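You operate a simulated robot arm through the tools that you are given. There is no shell and no other tool. Be economical: measure what you need, move in short steps, check, and stop when the job is done.

You are at the controls of a simulated robot arm. One attempt, no reset.

TASK
Put one of the tins from the drum bench top on the card there.
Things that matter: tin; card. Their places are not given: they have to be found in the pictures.

Only the result counts: the job must be done as asked and must still hold three seconds after the hand-in. Knocking over, shifting, dropping, spilling or breaking anything else fails it.

THE ROBOT
A 6-joint arm with a two-finger parallel gripper, fixed in place. Base frame: the origin is at the foot of the arm, x ahead of it, y to its left, z up; the work surface is at about z = 800. Units: mm, degrees, N and s.
With the tool pointing down near the work surface it reaches from about 260 to 680 mm from the base axis. Its first joint turns from -66.0 to 66.0 degrees. Payload 2.9 kg.
Tool frame: the origin (TCP) lies between the finger pads and is the grasp point; the fingertips stand 30 mm ahead of it; z points along the fingers, y is the line along which they close. The gripper opens to 110 mm. The fingers are 20 mm wide and 10 mm thick; the gripper's body (48 by 112 mm) begins 55 mm behind the TCP.
Orientation is that of the tool frame in the base frame, as a unit quaternion [x, y, z, w]. With the fingers straight down and closing along the base's y, the tool's x points along the base's -x, its y along +y and its z along -z.

THE INTERFACE
- The arm moves only by the tool play_rows. Its argument "deltas" is a list of rows, each a list of 6 numbers: the shift along the tool's x, y, z in mm, then the turn, a rotation vector about the tool's x, y, z in degrees. In form: [[x, y, z, rx, ry, rz], ...]. A call has 1 to 20 rows; each row is the pose to reach, as a shift and turn from the pose commanded when the call began, along the tool's axes at that moment. "hand" is the opening, from 0 (shut) to 1 (fully open), set as the call begins (left out, the last holds). Each row takes 0.2 s and may step no farther than 50 mm and 8.6 degrees from the row before; otherwise, or with a gripper value out of range, the whole call is refused. A pose out of reach is approached as far as the arm can. The call stops where the force on the tool passes 40 N (or 10 N more than at its start, if that is more) or the arm is blocked; 0.2 s more then pass. The fingers move at their own pace (about 108 mm/s each) and stop on an object; they squeeze with about 44 N. The grip force told is the motor's: it shows also when the fingers shut on nothing. Time passes only in rows, and 0.2 s behind the last, so rows that repeat a pose let the fingers close. The reply holds the time, the measured pose of the TCP, the force on the tool along the base axes, the opening and the grip force, in the units named above and with some noise, and new pictures: "show" is both (left out), scene, wrist or none.
- Cameras (640 x 400 px; columns grow to the right, rows downward): "scene" is fixed at [75.4, 434.4, 1381]; the picture's right is [-0.77, -0.64, 0.00], its down [-0.39, 0.46, -0.80] and it looks along [0.51, -0.61, -0.60] (base axes); focal length 373 px, centre (320, 200). "wrist" rides on the gripper at [-36, 0, -57] in the tool frame; the picture's right is [0.00, -1.00, 0.00], its down [0.97, 0.00, -0.24] and it looks along [0.24, 0.00, 0.97] (tool axes); focal length 218 px, centre (320, 200).
- locate(camera, pixels): for up to 12 pixels [column, row] of the newest picture of that camera ("zoom" is the newest enlarged one), the place [x, y, z] in the base frame of the surface seen there, good to about 3 mm. No time passes.
- enlarge(camera, box): a new picture of the part [left, top, right, bottom] of that camera's present view, enlarged. No time passes.
- close_job(): hands the job in; it is judged then, once.

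Work in short steps. Measure before you move; look again where a grasp or a placing could have gone wrong, and mend it. You have 60 turns and 120 pictures in all, those below and enlarged ones among them. Open the gripper and draw the arm clear of the work before you hand the job in, unless the task says otherwise; then end with one line.

The tools are called after "Call:" as a command line: name --pt "numbers of a row" for each row, then --argument value for the rest, lists and objects as JSON in quotes. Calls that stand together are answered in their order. play_rows: Moves the arm, as the interface text tells. Its arguments: {"type":"object","properties":{"deltas":{"type":"array","items":{"type":"array","items":{"type":"number"}}},"hand":{"type":"number"},"show":{"type":"string","enum":["both","scene","wrist","none"]}},"required":["deltas"]} The other tools are called the same way: locate (camera, pixels) gives the place of the surface under pixels of a picture; enlarge (camera, box) takes an enlarged picture of a part of a camera's view; close_job () hands the job in.

At the start:

```text
time: 0.0
tcp_pos: [367.2, -92.2, 1052.1]
tool_rot: [0.001, 1.0, -0.001, 0.0]
force: [-0.5, 0.7, 0.1]
grip_width: 110.1
finger_force: 0.2
```

scene: 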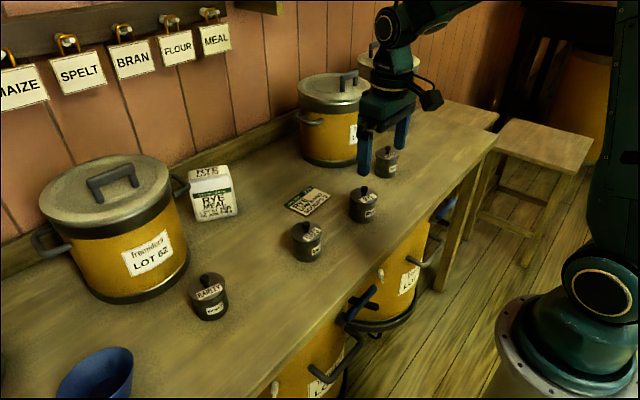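
wrist: 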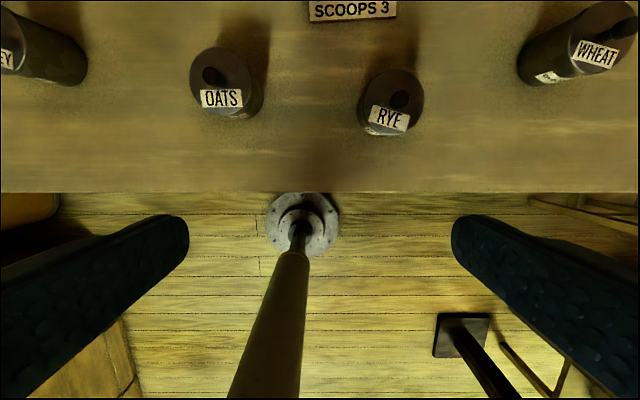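

The scene shows four tins and a card near (307,201). I'll enlarge the card and the tins to read them.

Call:
enlarge --camera "scene" --box '[270, 170, 350, 220]'

Call:
enlarge --camera "scene" --box '[180, 140, 420, 330]'

Call:
locate --camera "scene" --pixels '[[307, 201], [285, 206], [311, 187], [331, 195], [304, 216], [363, 191], [307, 227], [364, 205], [308, 242], [385, 152], [208, 279], [345, 245]]'

```text
8.00 times, centred on (310, 195) of scene
```

zoom: 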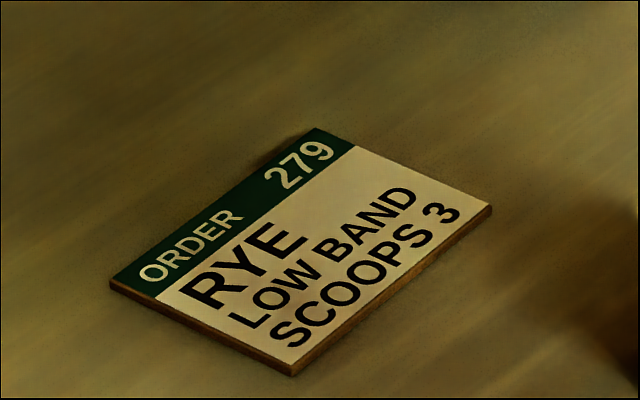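

```text
2.11 times, centred on (300, 235) of scene
```

zoom: 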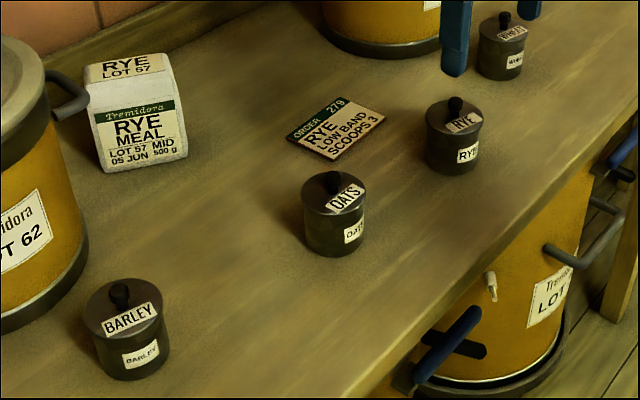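

```text
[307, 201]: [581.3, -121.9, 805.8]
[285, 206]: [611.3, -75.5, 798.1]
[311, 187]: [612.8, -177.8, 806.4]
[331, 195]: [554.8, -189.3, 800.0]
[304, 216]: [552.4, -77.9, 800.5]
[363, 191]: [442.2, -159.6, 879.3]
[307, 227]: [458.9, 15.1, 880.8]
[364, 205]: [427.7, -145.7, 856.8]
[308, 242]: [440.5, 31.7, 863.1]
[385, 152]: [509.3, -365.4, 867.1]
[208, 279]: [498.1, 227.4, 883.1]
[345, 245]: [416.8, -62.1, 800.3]
```

The card orders RYE, and the rye tin is at about (440,-155). I'll measure its lid rim, knob and base, and enlarge both views of it.

Call:
enlarge --camera "scene" --box '[332, 175, 396, 235]'

Call:
enlarge --camera "wrist" --box '[340, 50, 452, 150]'

Call:
locate --camera "wrist" --pixels '[[390, 74], [362, 98], [421, 98], [390, 117], [378, 130], [400, 98], [412, 80], [368, 80], [352, 3], [385, 132], [395, 135]]'

```text
6.67 times, centred on (364, 205) of scene
```

zoom: 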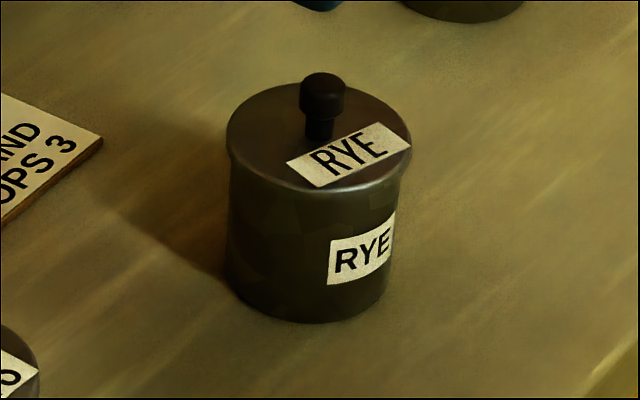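

```text
4.00 times, centred on (396, 100) of wrist
```

zoom: 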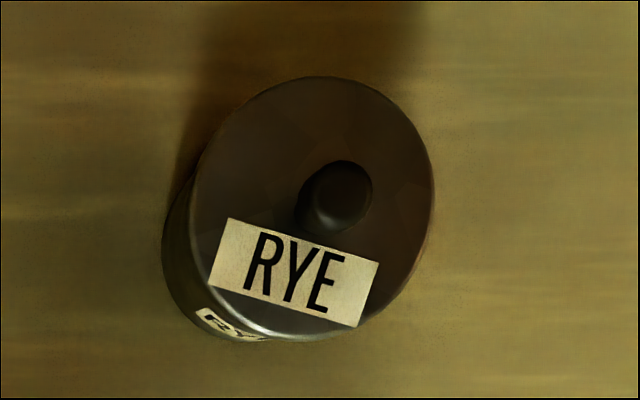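

```text
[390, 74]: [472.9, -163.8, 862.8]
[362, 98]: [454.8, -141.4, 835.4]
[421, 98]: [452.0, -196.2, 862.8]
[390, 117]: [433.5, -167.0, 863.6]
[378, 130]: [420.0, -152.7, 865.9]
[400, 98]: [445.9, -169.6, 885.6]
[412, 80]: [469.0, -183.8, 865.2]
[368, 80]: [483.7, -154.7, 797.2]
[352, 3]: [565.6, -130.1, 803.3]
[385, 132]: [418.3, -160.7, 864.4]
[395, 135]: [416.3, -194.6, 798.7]
```

The rye tin's axis is near (447,-168), with its lid at z≈864, about 58 mm across, and the knob top at about 888. I'll move above it at z≈960 and check the obstacles around the card.

Call:
locate --camera "scene" --pixels '[[330, 162], [352, 165], [348, 138], [235, 212], [212, 170], [306, 118], [310, 155], [322, 190], [296, 197], [318, 205]]'

Call:
play_rows --pt "-27 -25 0 0 0 0" --pt "-54 -50 0 0 0 0" --pt "-80 -76 0 0 0 0" --pt "-80 -76 45 0 0 0" --pt "-80 -76 80 0 0 0" --pt "-80 -76 80 0 0 0" --hand 1

```text
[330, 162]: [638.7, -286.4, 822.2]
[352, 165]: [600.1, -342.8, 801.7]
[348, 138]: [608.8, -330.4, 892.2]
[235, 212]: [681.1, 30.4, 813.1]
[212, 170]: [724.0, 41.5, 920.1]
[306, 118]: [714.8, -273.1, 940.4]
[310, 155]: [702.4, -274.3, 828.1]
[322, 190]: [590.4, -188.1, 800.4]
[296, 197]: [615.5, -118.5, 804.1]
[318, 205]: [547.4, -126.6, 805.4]
```

```text
time: 1.4
tcp_pos: [446.3, -169.2, 971.5]
tool_rot: [0.0, 1.0, 0.0, 0.0]
force: [0.0, 0.7, -0.5]
grip_width: 109.7
finger_force: 0.1
```

scene: 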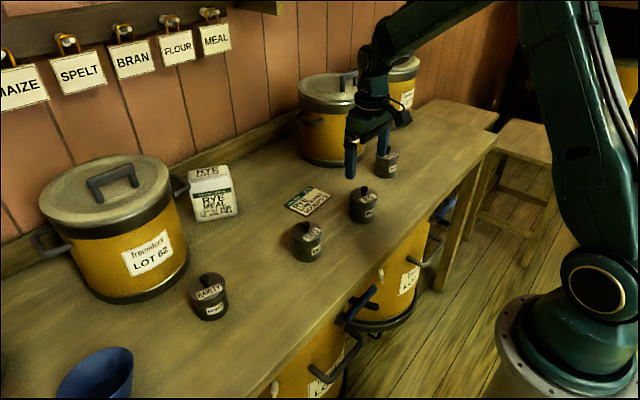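
wrist: 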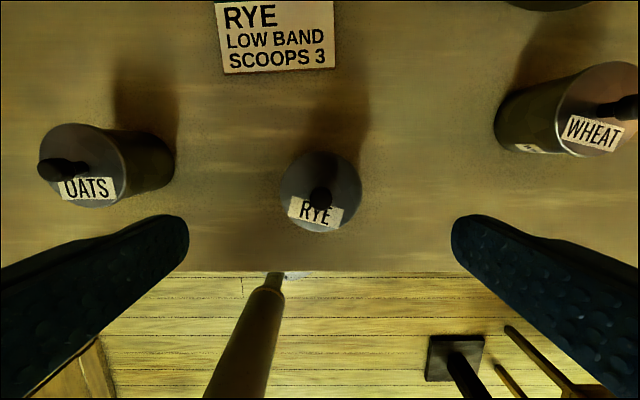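

The tin sits centred between the fingers at column 320. I'll confirm its x and y before descending.

Call:
locate --camera "wrist" --pixels '[[320, 155], [320, 231], [283, 190], [358, 190], [320, 188], [320, 198], [300, 165], [342, 165], [229, 72], [338, 66], [217, 5], [333, 3]]'

```text
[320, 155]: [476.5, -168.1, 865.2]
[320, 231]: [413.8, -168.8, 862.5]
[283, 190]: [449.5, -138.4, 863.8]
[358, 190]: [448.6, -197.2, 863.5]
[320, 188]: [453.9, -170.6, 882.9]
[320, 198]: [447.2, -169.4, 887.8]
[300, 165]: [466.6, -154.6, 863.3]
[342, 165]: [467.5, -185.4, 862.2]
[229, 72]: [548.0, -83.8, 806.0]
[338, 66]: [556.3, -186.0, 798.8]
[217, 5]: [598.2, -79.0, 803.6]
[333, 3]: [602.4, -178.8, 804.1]
```

The tin's axis is at (446,-168), right under the TCP. I'll descend to TCP z≈841, which leaves tips at 811 and the palm at 896, above the knob. Then I'll close.

Call:
play_rows --pt "0 0 40 0 0 0" --pt "0 0 80 0 0 0" --pt "0 0 110 0 0 0" --pt "0 0 122 0 0 0" --pt "0 0 130 0 0 0" --pt "0 0 130 0 0 0"

Call:
play_rows --pt "0 0 0 0 0 0" --pt "0 0 0 0 0 0" --pt "0 0 0 0 0 0" --pt "0 0 0 0 0 0" --hand 0

```text
time: 2.8
tcp_pos: [446.7, -168.7, 841.8]
tool_rot: [0.0, 1.0, 0.0, 0.001]
force: [0.1, -0.6, -1.0]
grip_width: 110.2
finger_force: 0.0
```

scene: 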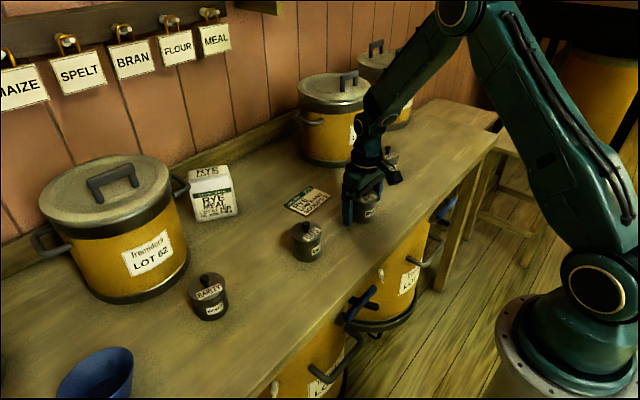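
wrist: 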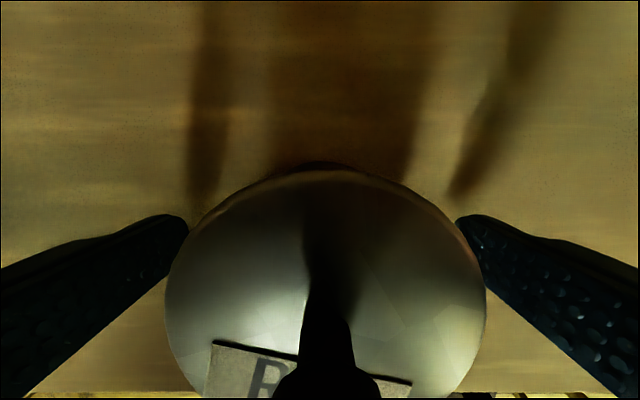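

```text
time: 3.8
tcp_pos: [446.1, -169.5, 841.5]
tool_rot: [0.0, 1.0, 0.001, -0.001]
force: [-0.1, 0.4, 0.5]
grip_width: 62.4
finger_force: 43.8
```

scene: 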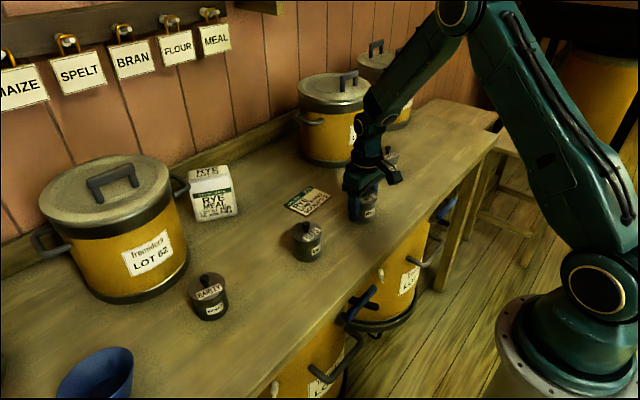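
wrist: 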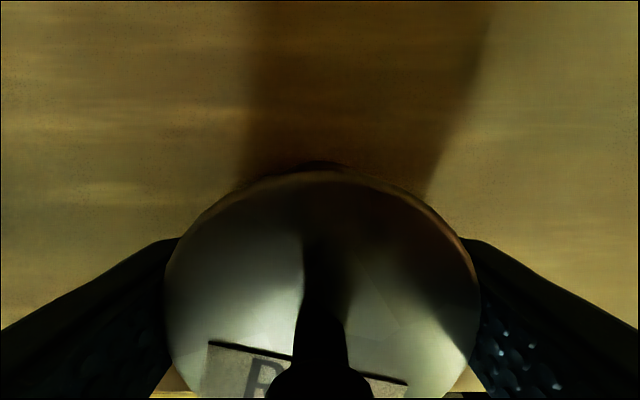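

The grip holds at 62 mm and 44 N. I'll lift 10 mm, then 60 mm, and check that the body comes up along with the lid.

Call:
play_rows --pt "0 0 -5 0 0 0" --pt "0 0 -10 0 0 0" --pt "0 0 -30 0 0 0" --pt "0 0 -60 0 0 0" --pt "0 0 -60 0 0 0" --show "none"

Call:
enlarge --camera "scene" --box '[280, 120, 440, 240]'

```text
time: 5.0
tcp_pos: [446.5, -168.4, 903.8]
tool_rot: [0.0, 1.0, 0.0, -0.001]
force: [0.1, 0.2, 0.0]
grip_width: 61.6
finger_force: 44.1
```

```text
3.33 times, centred on (360, 180) of scene
```

zoom: 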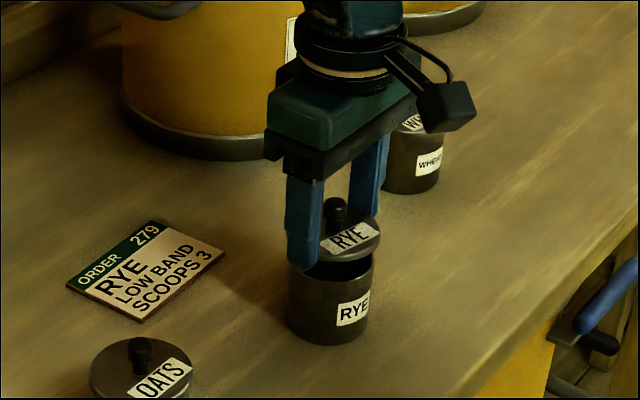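

Only the lid came up; the tin's body stayed on the bench. The lid is loose and wider than the body, so I'll lower it straight back onto the tin and then grip the body below the rim with a tilted hand.

Call:
play_rows --pt "0 0 20 0 0 0" --pt "0 0 40 0 0 0" --pt "0 0 48 0 0 0" --pt "0 0 52 0 0 0" --pt "0 0 55 0 0 0" --pt "0 0 57 0 0 0" --pt "0 0 59 0 0 0" --pt "0 0 60 0 0 0" --pt "0 0 60 0 0 0" --show "wrist"

Call:
enlarge --camera "scene" --box '[300, 140, 420, 240]'

```text
time: 5.5
tcp_pos: [446.4, -168.9, 882.3]
tool_rot: [0.001, 1.0, -0.001, 0.001]
force: [-7.8, 1.3, 11.9]
grip_width: 62.1
finger_force: 43.8
stopped in row 2: the force on the tool passed its limit (the readings are from after the stop); the commanded pose is now the measured one
```

wrist: 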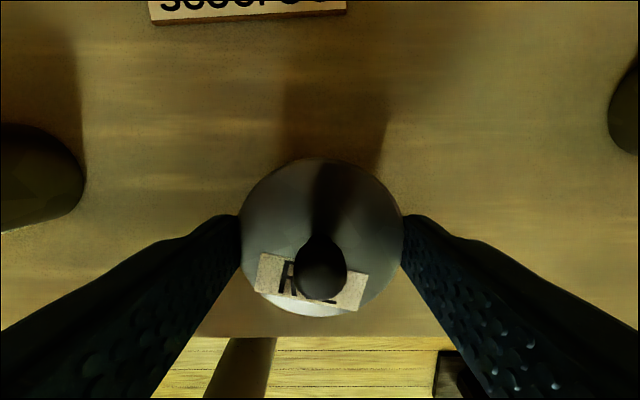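

```text
4.00 times, centred on (360, 190) of scene
```

zoom: 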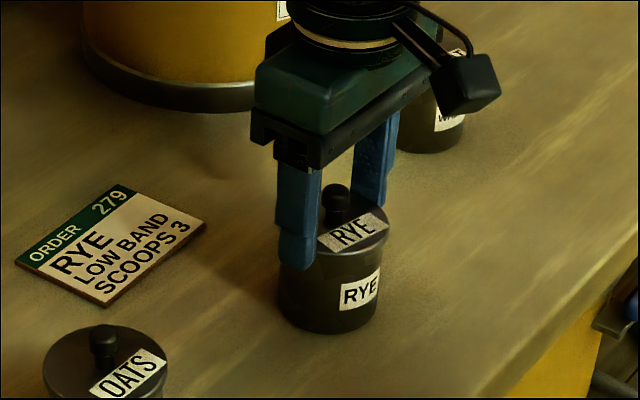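

Contact came at TCP z 882, so the lid had slipped to the fingertips and may already be seated. I'll check the lid's height against the original 864.

Call:
locate --camera "wrist" --pixels '[[320, 165], [280, 190], [360, 190], [320, 260], [290, 310], [350, 300], [260, 210], [380, 210], [320, 220], [320, 240]]'

Call:
enlarge --camera "scene" --box '[340, 175, 390, 230]'

```text
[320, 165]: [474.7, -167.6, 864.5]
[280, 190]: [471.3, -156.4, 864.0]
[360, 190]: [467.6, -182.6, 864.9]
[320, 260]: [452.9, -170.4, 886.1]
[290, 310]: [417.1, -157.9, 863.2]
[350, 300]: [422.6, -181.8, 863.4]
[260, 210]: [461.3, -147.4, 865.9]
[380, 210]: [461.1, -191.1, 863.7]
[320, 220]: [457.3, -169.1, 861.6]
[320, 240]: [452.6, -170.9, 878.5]
```

```text
7.27 times, centred on (365, 202) of scene
```

zoom: 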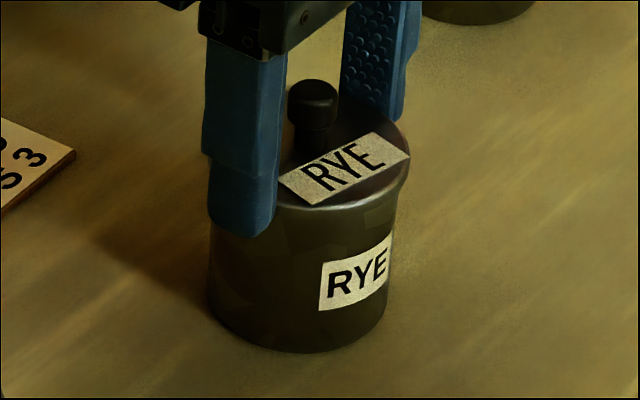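

The lid is seated level at z≈864. I'll release it and rise.

Call:
play_rows --pt "0 0 0 0 0 0" --pt "0 0 0 0 0 0" --pt "0 0 0 0 0 0" --pt "0 0 -30 0 0 0" --pt "0 0 -70 0 0 0" --pt "0 0 -100 0 0 0" --pt "0 0 -100 0 0 0" --hand 1 --show "wrist"

Call:
enlarge --camera "scene" --box '[340, 175, 390, 230]'

```text
time: 7.1
tcp_pos: [447.1, -169.0, 982.4]
tool_rot: [0.001, 1.0, -0.001, 0.002]
force: [-0.3, -0.5, -0.5]
grip_width: 110.1
finger_force: 0.2
```

wrist: 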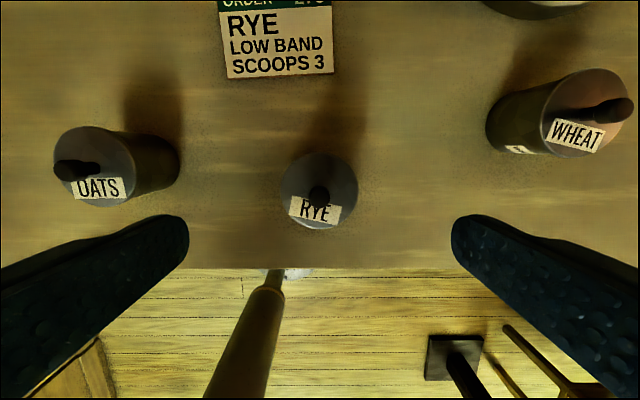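

```text
7.27 times, centred on (365, 202) of scene
```

zoom: 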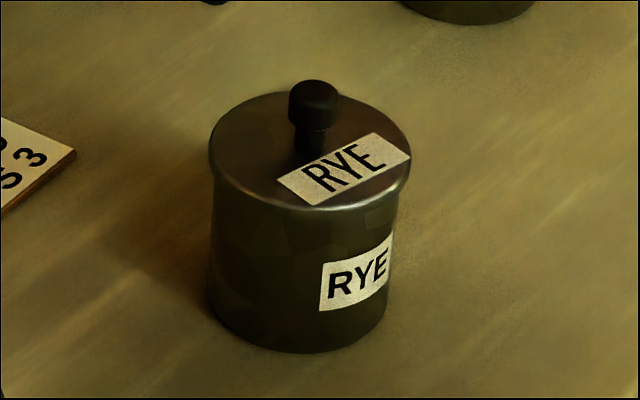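

The lid and tin look intact. I'll tilt the hand about 51° forward above the tin, so that only the fingertips will grip the body below the rim.

Call:
play_rows --pt "2 0 0 0 -8.5 0" --pt "4 0 0 0 -17 0" --pt "7 0 0 0 -25.5 0" --pt "9 0 0 0 -34 0" --pt "11 0 0 0 -42.5 0" --pt "13.5 0 0 0 -51 0" --pt "13.5 0 20 0 -51 0" --pt "13.5 0 40 0 -51 0" --pt "13.5 0 40 0 -51 0"

```text
time: 9.1
tcp_pos: [432.9, -169.7, 942.7]
tool_rot: [-0.001, 0.902, -0.001, 0.432]
force: [-0.1, 0.3, -0.2]
grip_width: 110.1
finger_force: 0.0
```

scene: 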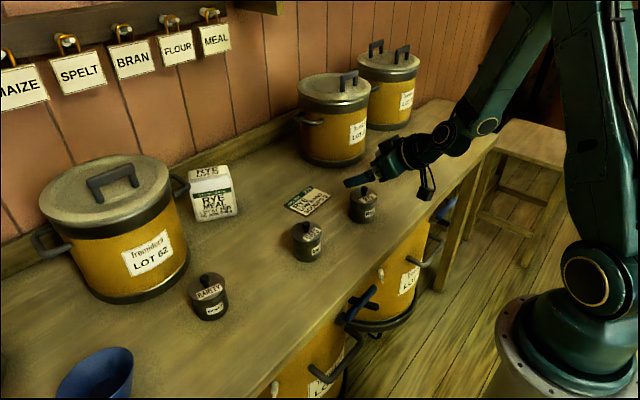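
wrist: 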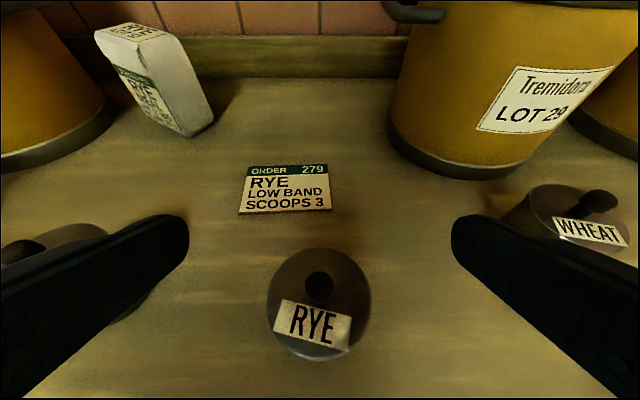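

The tilt is right: quaternion w is 0.432, and the tin is centred at column 319. The black box hanging behind the wrist at (427,190) might meet the bench, so I'll measure it.

Call:
enlarge --camera "scene" --box '[330, 110, 510, 230]'

Call:
locate --camera "scene" --pixels '[[426, 188], [424, 197], [429, 197], [434, 190], [423, 180], [429, 168], [395, 170], [352, 183], [440, 175]]'

Call:
locate --camera "wrist" --pixels '[[318, 250], [268, 295], [370, 295], [320, 285], [245, 166], [327, 166], [239, 213], [331, 209], [285, 190], [320, 275]]'

```text
3.33 times, centred on (420, 170) of scene
```

zoom: 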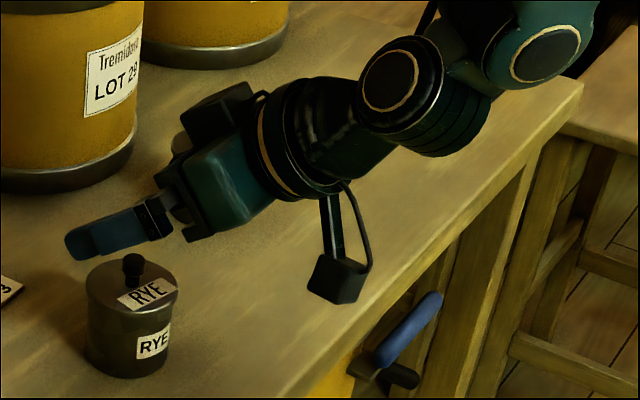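

```text
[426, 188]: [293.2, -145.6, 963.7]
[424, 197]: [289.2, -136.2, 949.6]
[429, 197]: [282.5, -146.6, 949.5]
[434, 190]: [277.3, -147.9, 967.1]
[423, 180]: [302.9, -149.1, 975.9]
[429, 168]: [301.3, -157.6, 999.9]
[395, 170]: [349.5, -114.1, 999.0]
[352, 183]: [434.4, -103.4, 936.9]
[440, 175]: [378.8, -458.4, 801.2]
```

```text
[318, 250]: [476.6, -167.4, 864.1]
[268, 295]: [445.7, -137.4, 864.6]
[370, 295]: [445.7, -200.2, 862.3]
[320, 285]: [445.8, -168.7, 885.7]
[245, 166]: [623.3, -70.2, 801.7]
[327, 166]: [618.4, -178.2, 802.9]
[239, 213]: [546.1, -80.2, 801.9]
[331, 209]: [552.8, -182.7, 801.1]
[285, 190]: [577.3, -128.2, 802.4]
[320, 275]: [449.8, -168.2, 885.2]
```

The box bottom stays above z≈842 at the grasp height, so it clears. I'll descend vertically 106 mm to TCP z≈836.

Call:
play_rows --pt "23.3 0.5 18.9 0 0 0" --pt "46.6 1 37.7 0 0 0" --pt "62.2 1 50.3 0 0 0" --pt "73.8 1 59.8 0 0 0" --pt "82.4 1 66.7 0 0 0" --pt "82.4 1 66.7 0 0 0"

Call:
enlarge --camera "scene" --box '[330, 150, 450, 230]'

```text
time: 10.5
tcp_pos: [434.3, -168.7, 835.6]
tool_rot: [0.001, 0.902, -0.001, 0.432]
force: [0.3, 0.6, 0.6]
grip_width: 110.1
finger_force: 0.1
```

scene: 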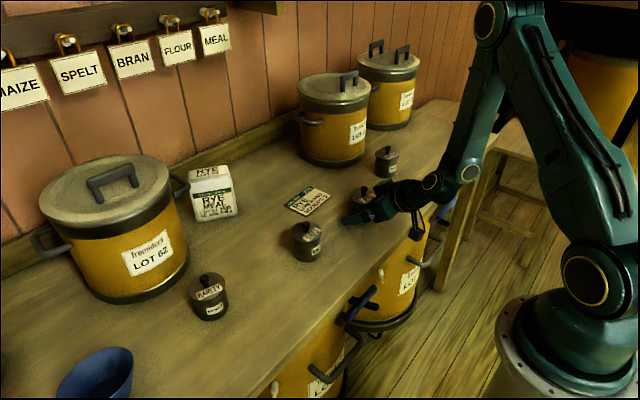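
wrist: 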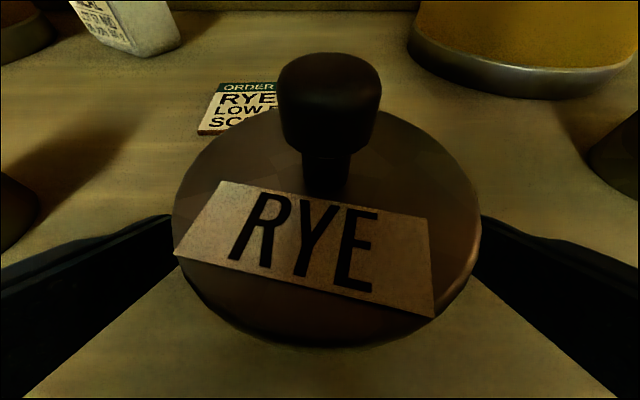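

```text
5.00 times, centred on (390, 190) of scene
```

zoom: 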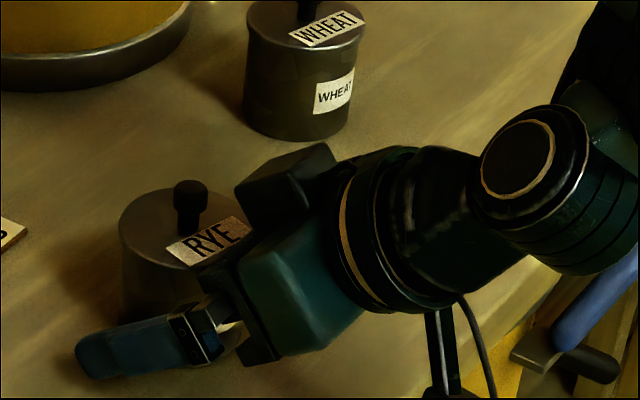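

The fingers straddle the body below the lid. I'll close now.

Call:
play_rows --pt "0 0 0 0 0 0" --pt "0 0 0 0 0 0" --pt "0 0 0 0 0 0" --pt "0 0 0 0 0 0" --hand 0

```text
time: 11.5
tcp_pos: [434.5, -167.7, 835.2]
tool_rot: [0.001, 0.901, -0.001, 0.433]
force: [1.5, -0.7, 1.6]
grip_width: 57.7
finger_force: 44.2
```

scene: 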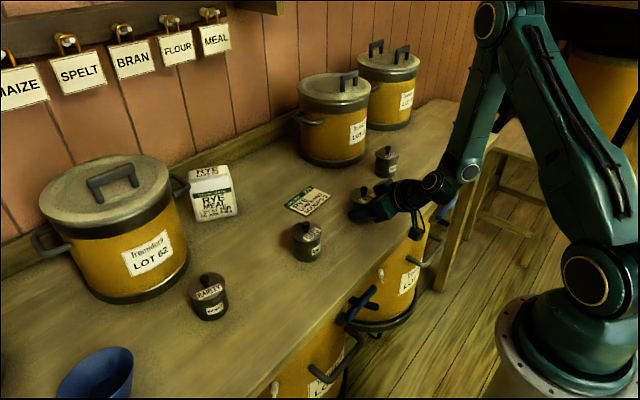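
wrist: 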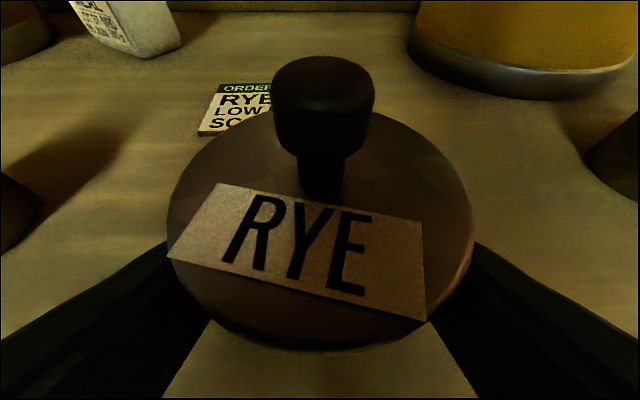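

The width of 57.7 mm, less than the lid's 62, means I have the body. I'll lift slowly by 30 mm and check.

Call:
play_rows --pt "-2.3 0 -1.9 0 0 0" --pt "-6.2 0 -5 0 0 0" --pt "-11.7 0 -9.4 0 0 0" --pt "-17.9 0 -14.5 0 0 0" --pt "-23.3 0 -18.9 0 0 0" --pt "-23.3 0 -18.9 0 0 0" --show "wrist"

Call:
enlarge --camera "scene" --box '[320, 140, 440, 230]'

```text
time: 12.9
tcp_pos: [435.1, -169.2, 865.1]
tool_rot: [-0.001, 0.902, 0.0, 0.431]
force: [0.0, 0.0, -3.5]
grip_width: 57.6
finger_force: 44.0
```

wrist: 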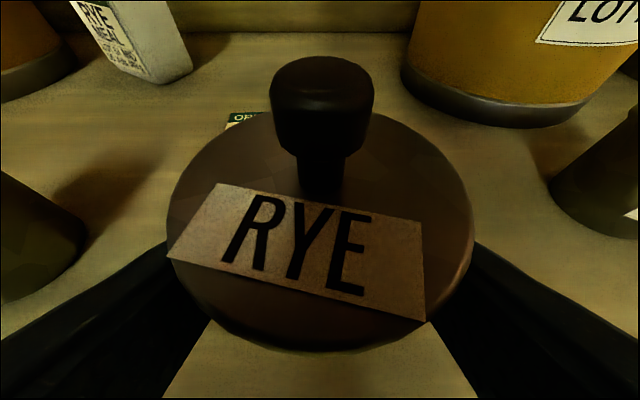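

```text
4.44 times, centred on (380, 185) of scene
```

zoom: 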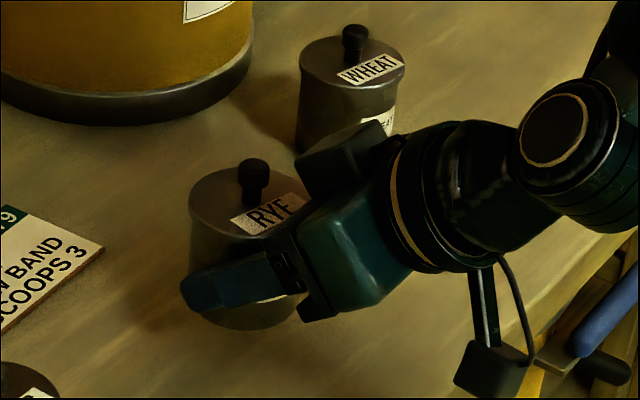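

The tin, lid and all, is lifted; the load is 3.5 N and it hasn't slipped. I'll carry it +136 in x and +38 in y at this height.

Call:
play_rows --pt "-5 2 6.2 0 0 0" --pt "-14 6 17.3 0 0 0" --pt "-25 11 30.9 0 0 0" --pt "-36 16 44.5 0 0 0" --pt "-47 21 58.1 0 0 0" --pt "-58 26 71.6 0 0 0" --pt "-69 31 85.2 0 0 0" --pt "-78 35 96.4 0 0 0" --pt "-83 37 102.5 0 0 0" --pt "-85.5 38.3 105.7 0 0 0" --pt "-85.5 38.3 105.7 0 0 0"

Call:
enlarge --camera "scene" --box '[260, 140, 380, 230]'

```text
time: 15.3
tcp_pos: [570.2, -129.8, 866.6]
tool_rot: [0.0, 0.902, -0.002, 0.432]
force: [0.1, -0.2, -2.7]
grip_width: 57.7
finger_force: 43.9
```

scene: 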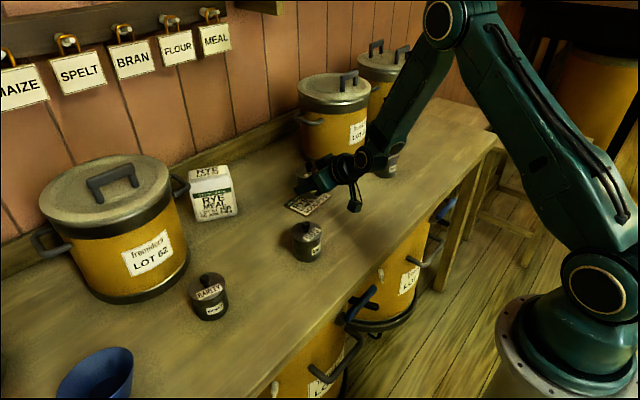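
wrist: 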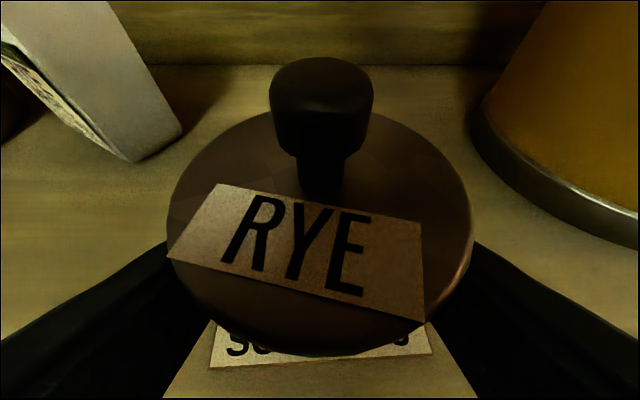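

```text
4.44 times, centred on (320, 185) of scene
```

zoom: 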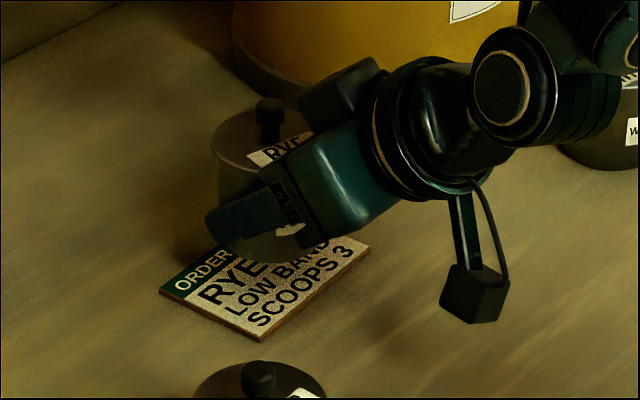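

The card's front edge spans columns 210-430, centred on the hand. I'll verify the tin's axis and the card's front edge before lowering.

Call:
locate --camera "wrist" --pixels '[[212, 365], [320, 360], [429, 353], [322, 80], [170, 230], [472, 230], [320, 200]]'

Call:
locate --camera "zoom" --pixels '[[162, 291], [262, 340], [369, 246], [268, 104]]'

```text
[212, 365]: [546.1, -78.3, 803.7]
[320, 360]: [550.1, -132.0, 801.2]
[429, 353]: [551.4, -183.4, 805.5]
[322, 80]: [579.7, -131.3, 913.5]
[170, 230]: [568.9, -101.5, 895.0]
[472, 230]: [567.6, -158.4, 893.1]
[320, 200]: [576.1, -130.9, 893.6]
```

```text
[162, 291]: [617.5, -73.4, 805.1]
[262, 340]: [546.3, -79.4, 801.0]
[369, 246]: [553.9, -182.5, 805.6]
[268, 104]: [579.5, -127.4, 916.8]
```

The axis is near (582,-130) and the card's centre near (584,-130). I'll lower 24 mm with a 2 mm forward correction.

Call:
play_rows --pt "5 0 6 0 0 0" --pt "10.3 0 10.6 0 0 0" --pt "14.2 0 14.2 0 0 0" --pt "16 0 15.7 0 0 0" --pt "17.3 0 16.7 0 0 0" --pt "17.3 0 16.7 0 0 0" --show "none"

Call:
enlarge --camera "scene" --box '[270, 150, 350, 220]'

```text
time: 16.7
tcp_pos: [571.5, -131.1, 841.4]
tool_rot: [-0.001, 0.902, 0.0, 0.431]
force: [1.2, -0.1, -3.3]
grip_width: 57.7
finger_force: 44.1
```

```text
5.71 times, centred on (310, 185) of scene
```

zoom: 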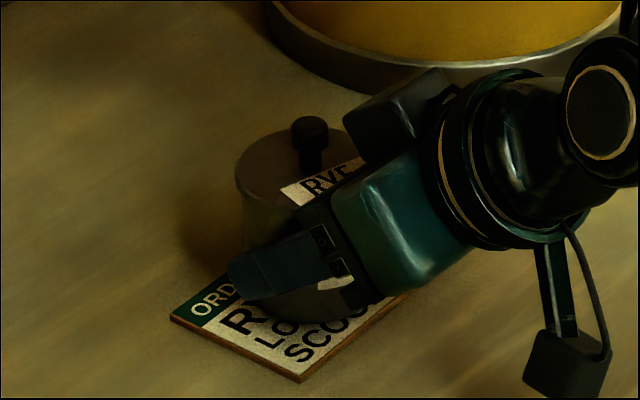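

Not in contact yet: the force is still -3.3 N. I'll creep down 1 mm at a time and watch for the load to transfer.

Call:
play_rows --pt "0.4 0 0.3 0 0 0" --pt "0.8 0 0.6 0 0 0" --pt "0.8 0 0.6 0 0 0" --show "none"

Call:
play_rows --pt "0.4 0 0.3 0 0 0" --pt "0.8 0 0.6 0 0 0" --pt "0.8 0 0.6 0 0 0" --show "none"

```text
time: 17.5
tcp_pos: [572.0, -130.0, 839.6]
tool_rot: [0.0, 0.902, -0.001, 0.432]
force: [0.2, 0.3, -3.4]
grip_width: 57.6
finger_force: 43.8
```

```text
time: 18.3
tcp_pos: [572.5, -130.7, 839.6]
tool_rot: [0.001, 0.902, -0.002, 0.432]
force: [-0.1, -0.1, -1.4]
grip_width: 57.9
finger_force: 44.4
```

The force is easing, so contact is beginning. One more 0.7 mm, and then I'll release.

Call:
play_rows --pt "0.3 0 0.25 0 0 0" --pt "0.6 0 0.45 0 0 0" --pt "0.6 0 0.45 0 0 0" --show "none"

```text
time: 19.1
tcp_pos: [571.5, -130.3, 839.4]
tool_rot: [0.0, 0.902, -0.002, 0.433]
force: [0.1, 1.0, 2.5]
grip_width: 57.6
finger_force: 43.9
```

The tin is resting on the card (+2.5 N). I'll open the gripper.

Call:
play_rows --pt "0 0 0 0 0 0" --pt "0 0 0 0 0 0" --pt "0 0 0 0 0 0" --pt "0 0 0 0 0 0" --hand 1

```text
time: 20.1
tcp_pos: [572.9, -131.0, 839.5]
tool_rot: [0.0, 0.902, -0.001, 0.432]
force: [-0.2, -0.1, 0.0]
grip_width: 110.0
finger_force: 0.0
```

scene: 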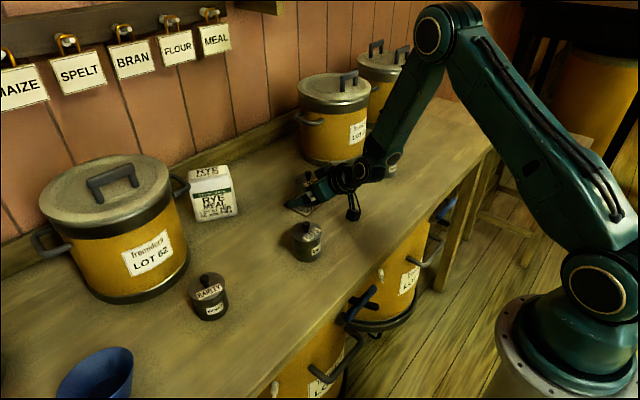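
wrist: 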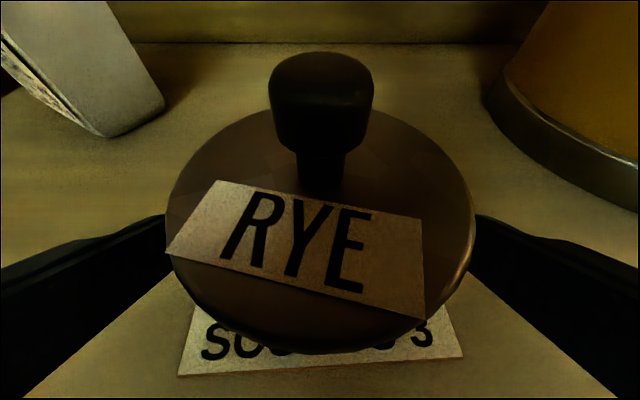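

It's released cleanly. I'll back out along the finger axis and then rise clear.

Call:
play_rows --pt "0 0 -15 0 0 0" --pt "0 0 -45 0 0 0" --pt "0 0 -85 0 0 0" --pt "0 0 -120 0 0 0" --pt "-30 0 -145 0 0 0" --pt "-60 0 -170 0 0 0" --pt "-60 0 -170 0 0 0"

Call:
enlarge --camera "scene" --box '[260, 140, 380, 230]'

```text
time: 21.7
tcp_pos: [475.4, -130.0, 993.5]
tool_rot: [0.0, 0.902, -0.001, 0.432]
force: [0.0, 0.2, 0.1]
grip_width: 110.0
finger_force: 0.0
```

scene: 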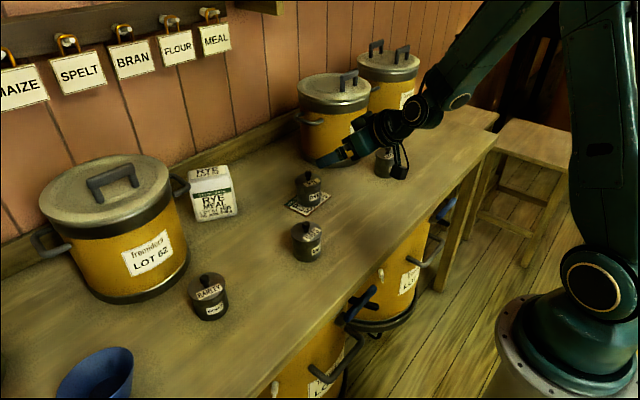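
wrist: 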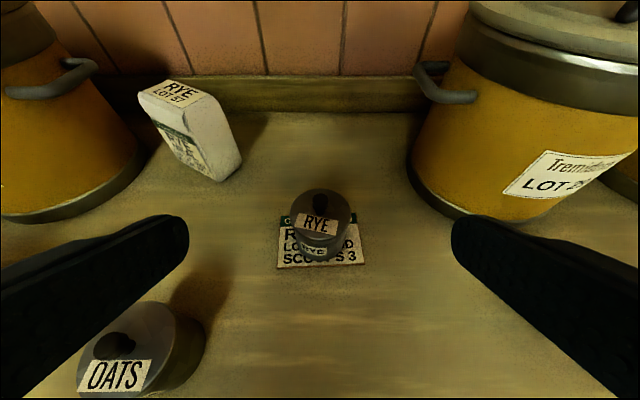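

```text
4.44 times, centred on (320, 185) of scene
```

zoom: 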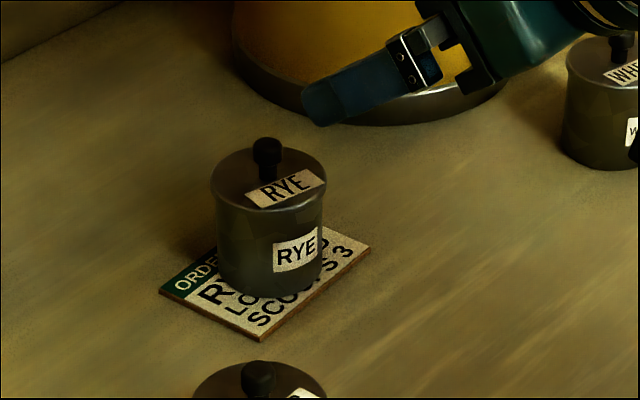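

The rye tin stands upright, lid on, in the middle of the card. Nothing else has moved and the arm is clear, so I'll hand it in.

Call:
close_job

```text
The job is handed in.
```

The rye tin, the one the card names, is standing upright with its lid on in the middle of the card; on my first grip only its loose lid came up, so I set it back and gripped the body instead.
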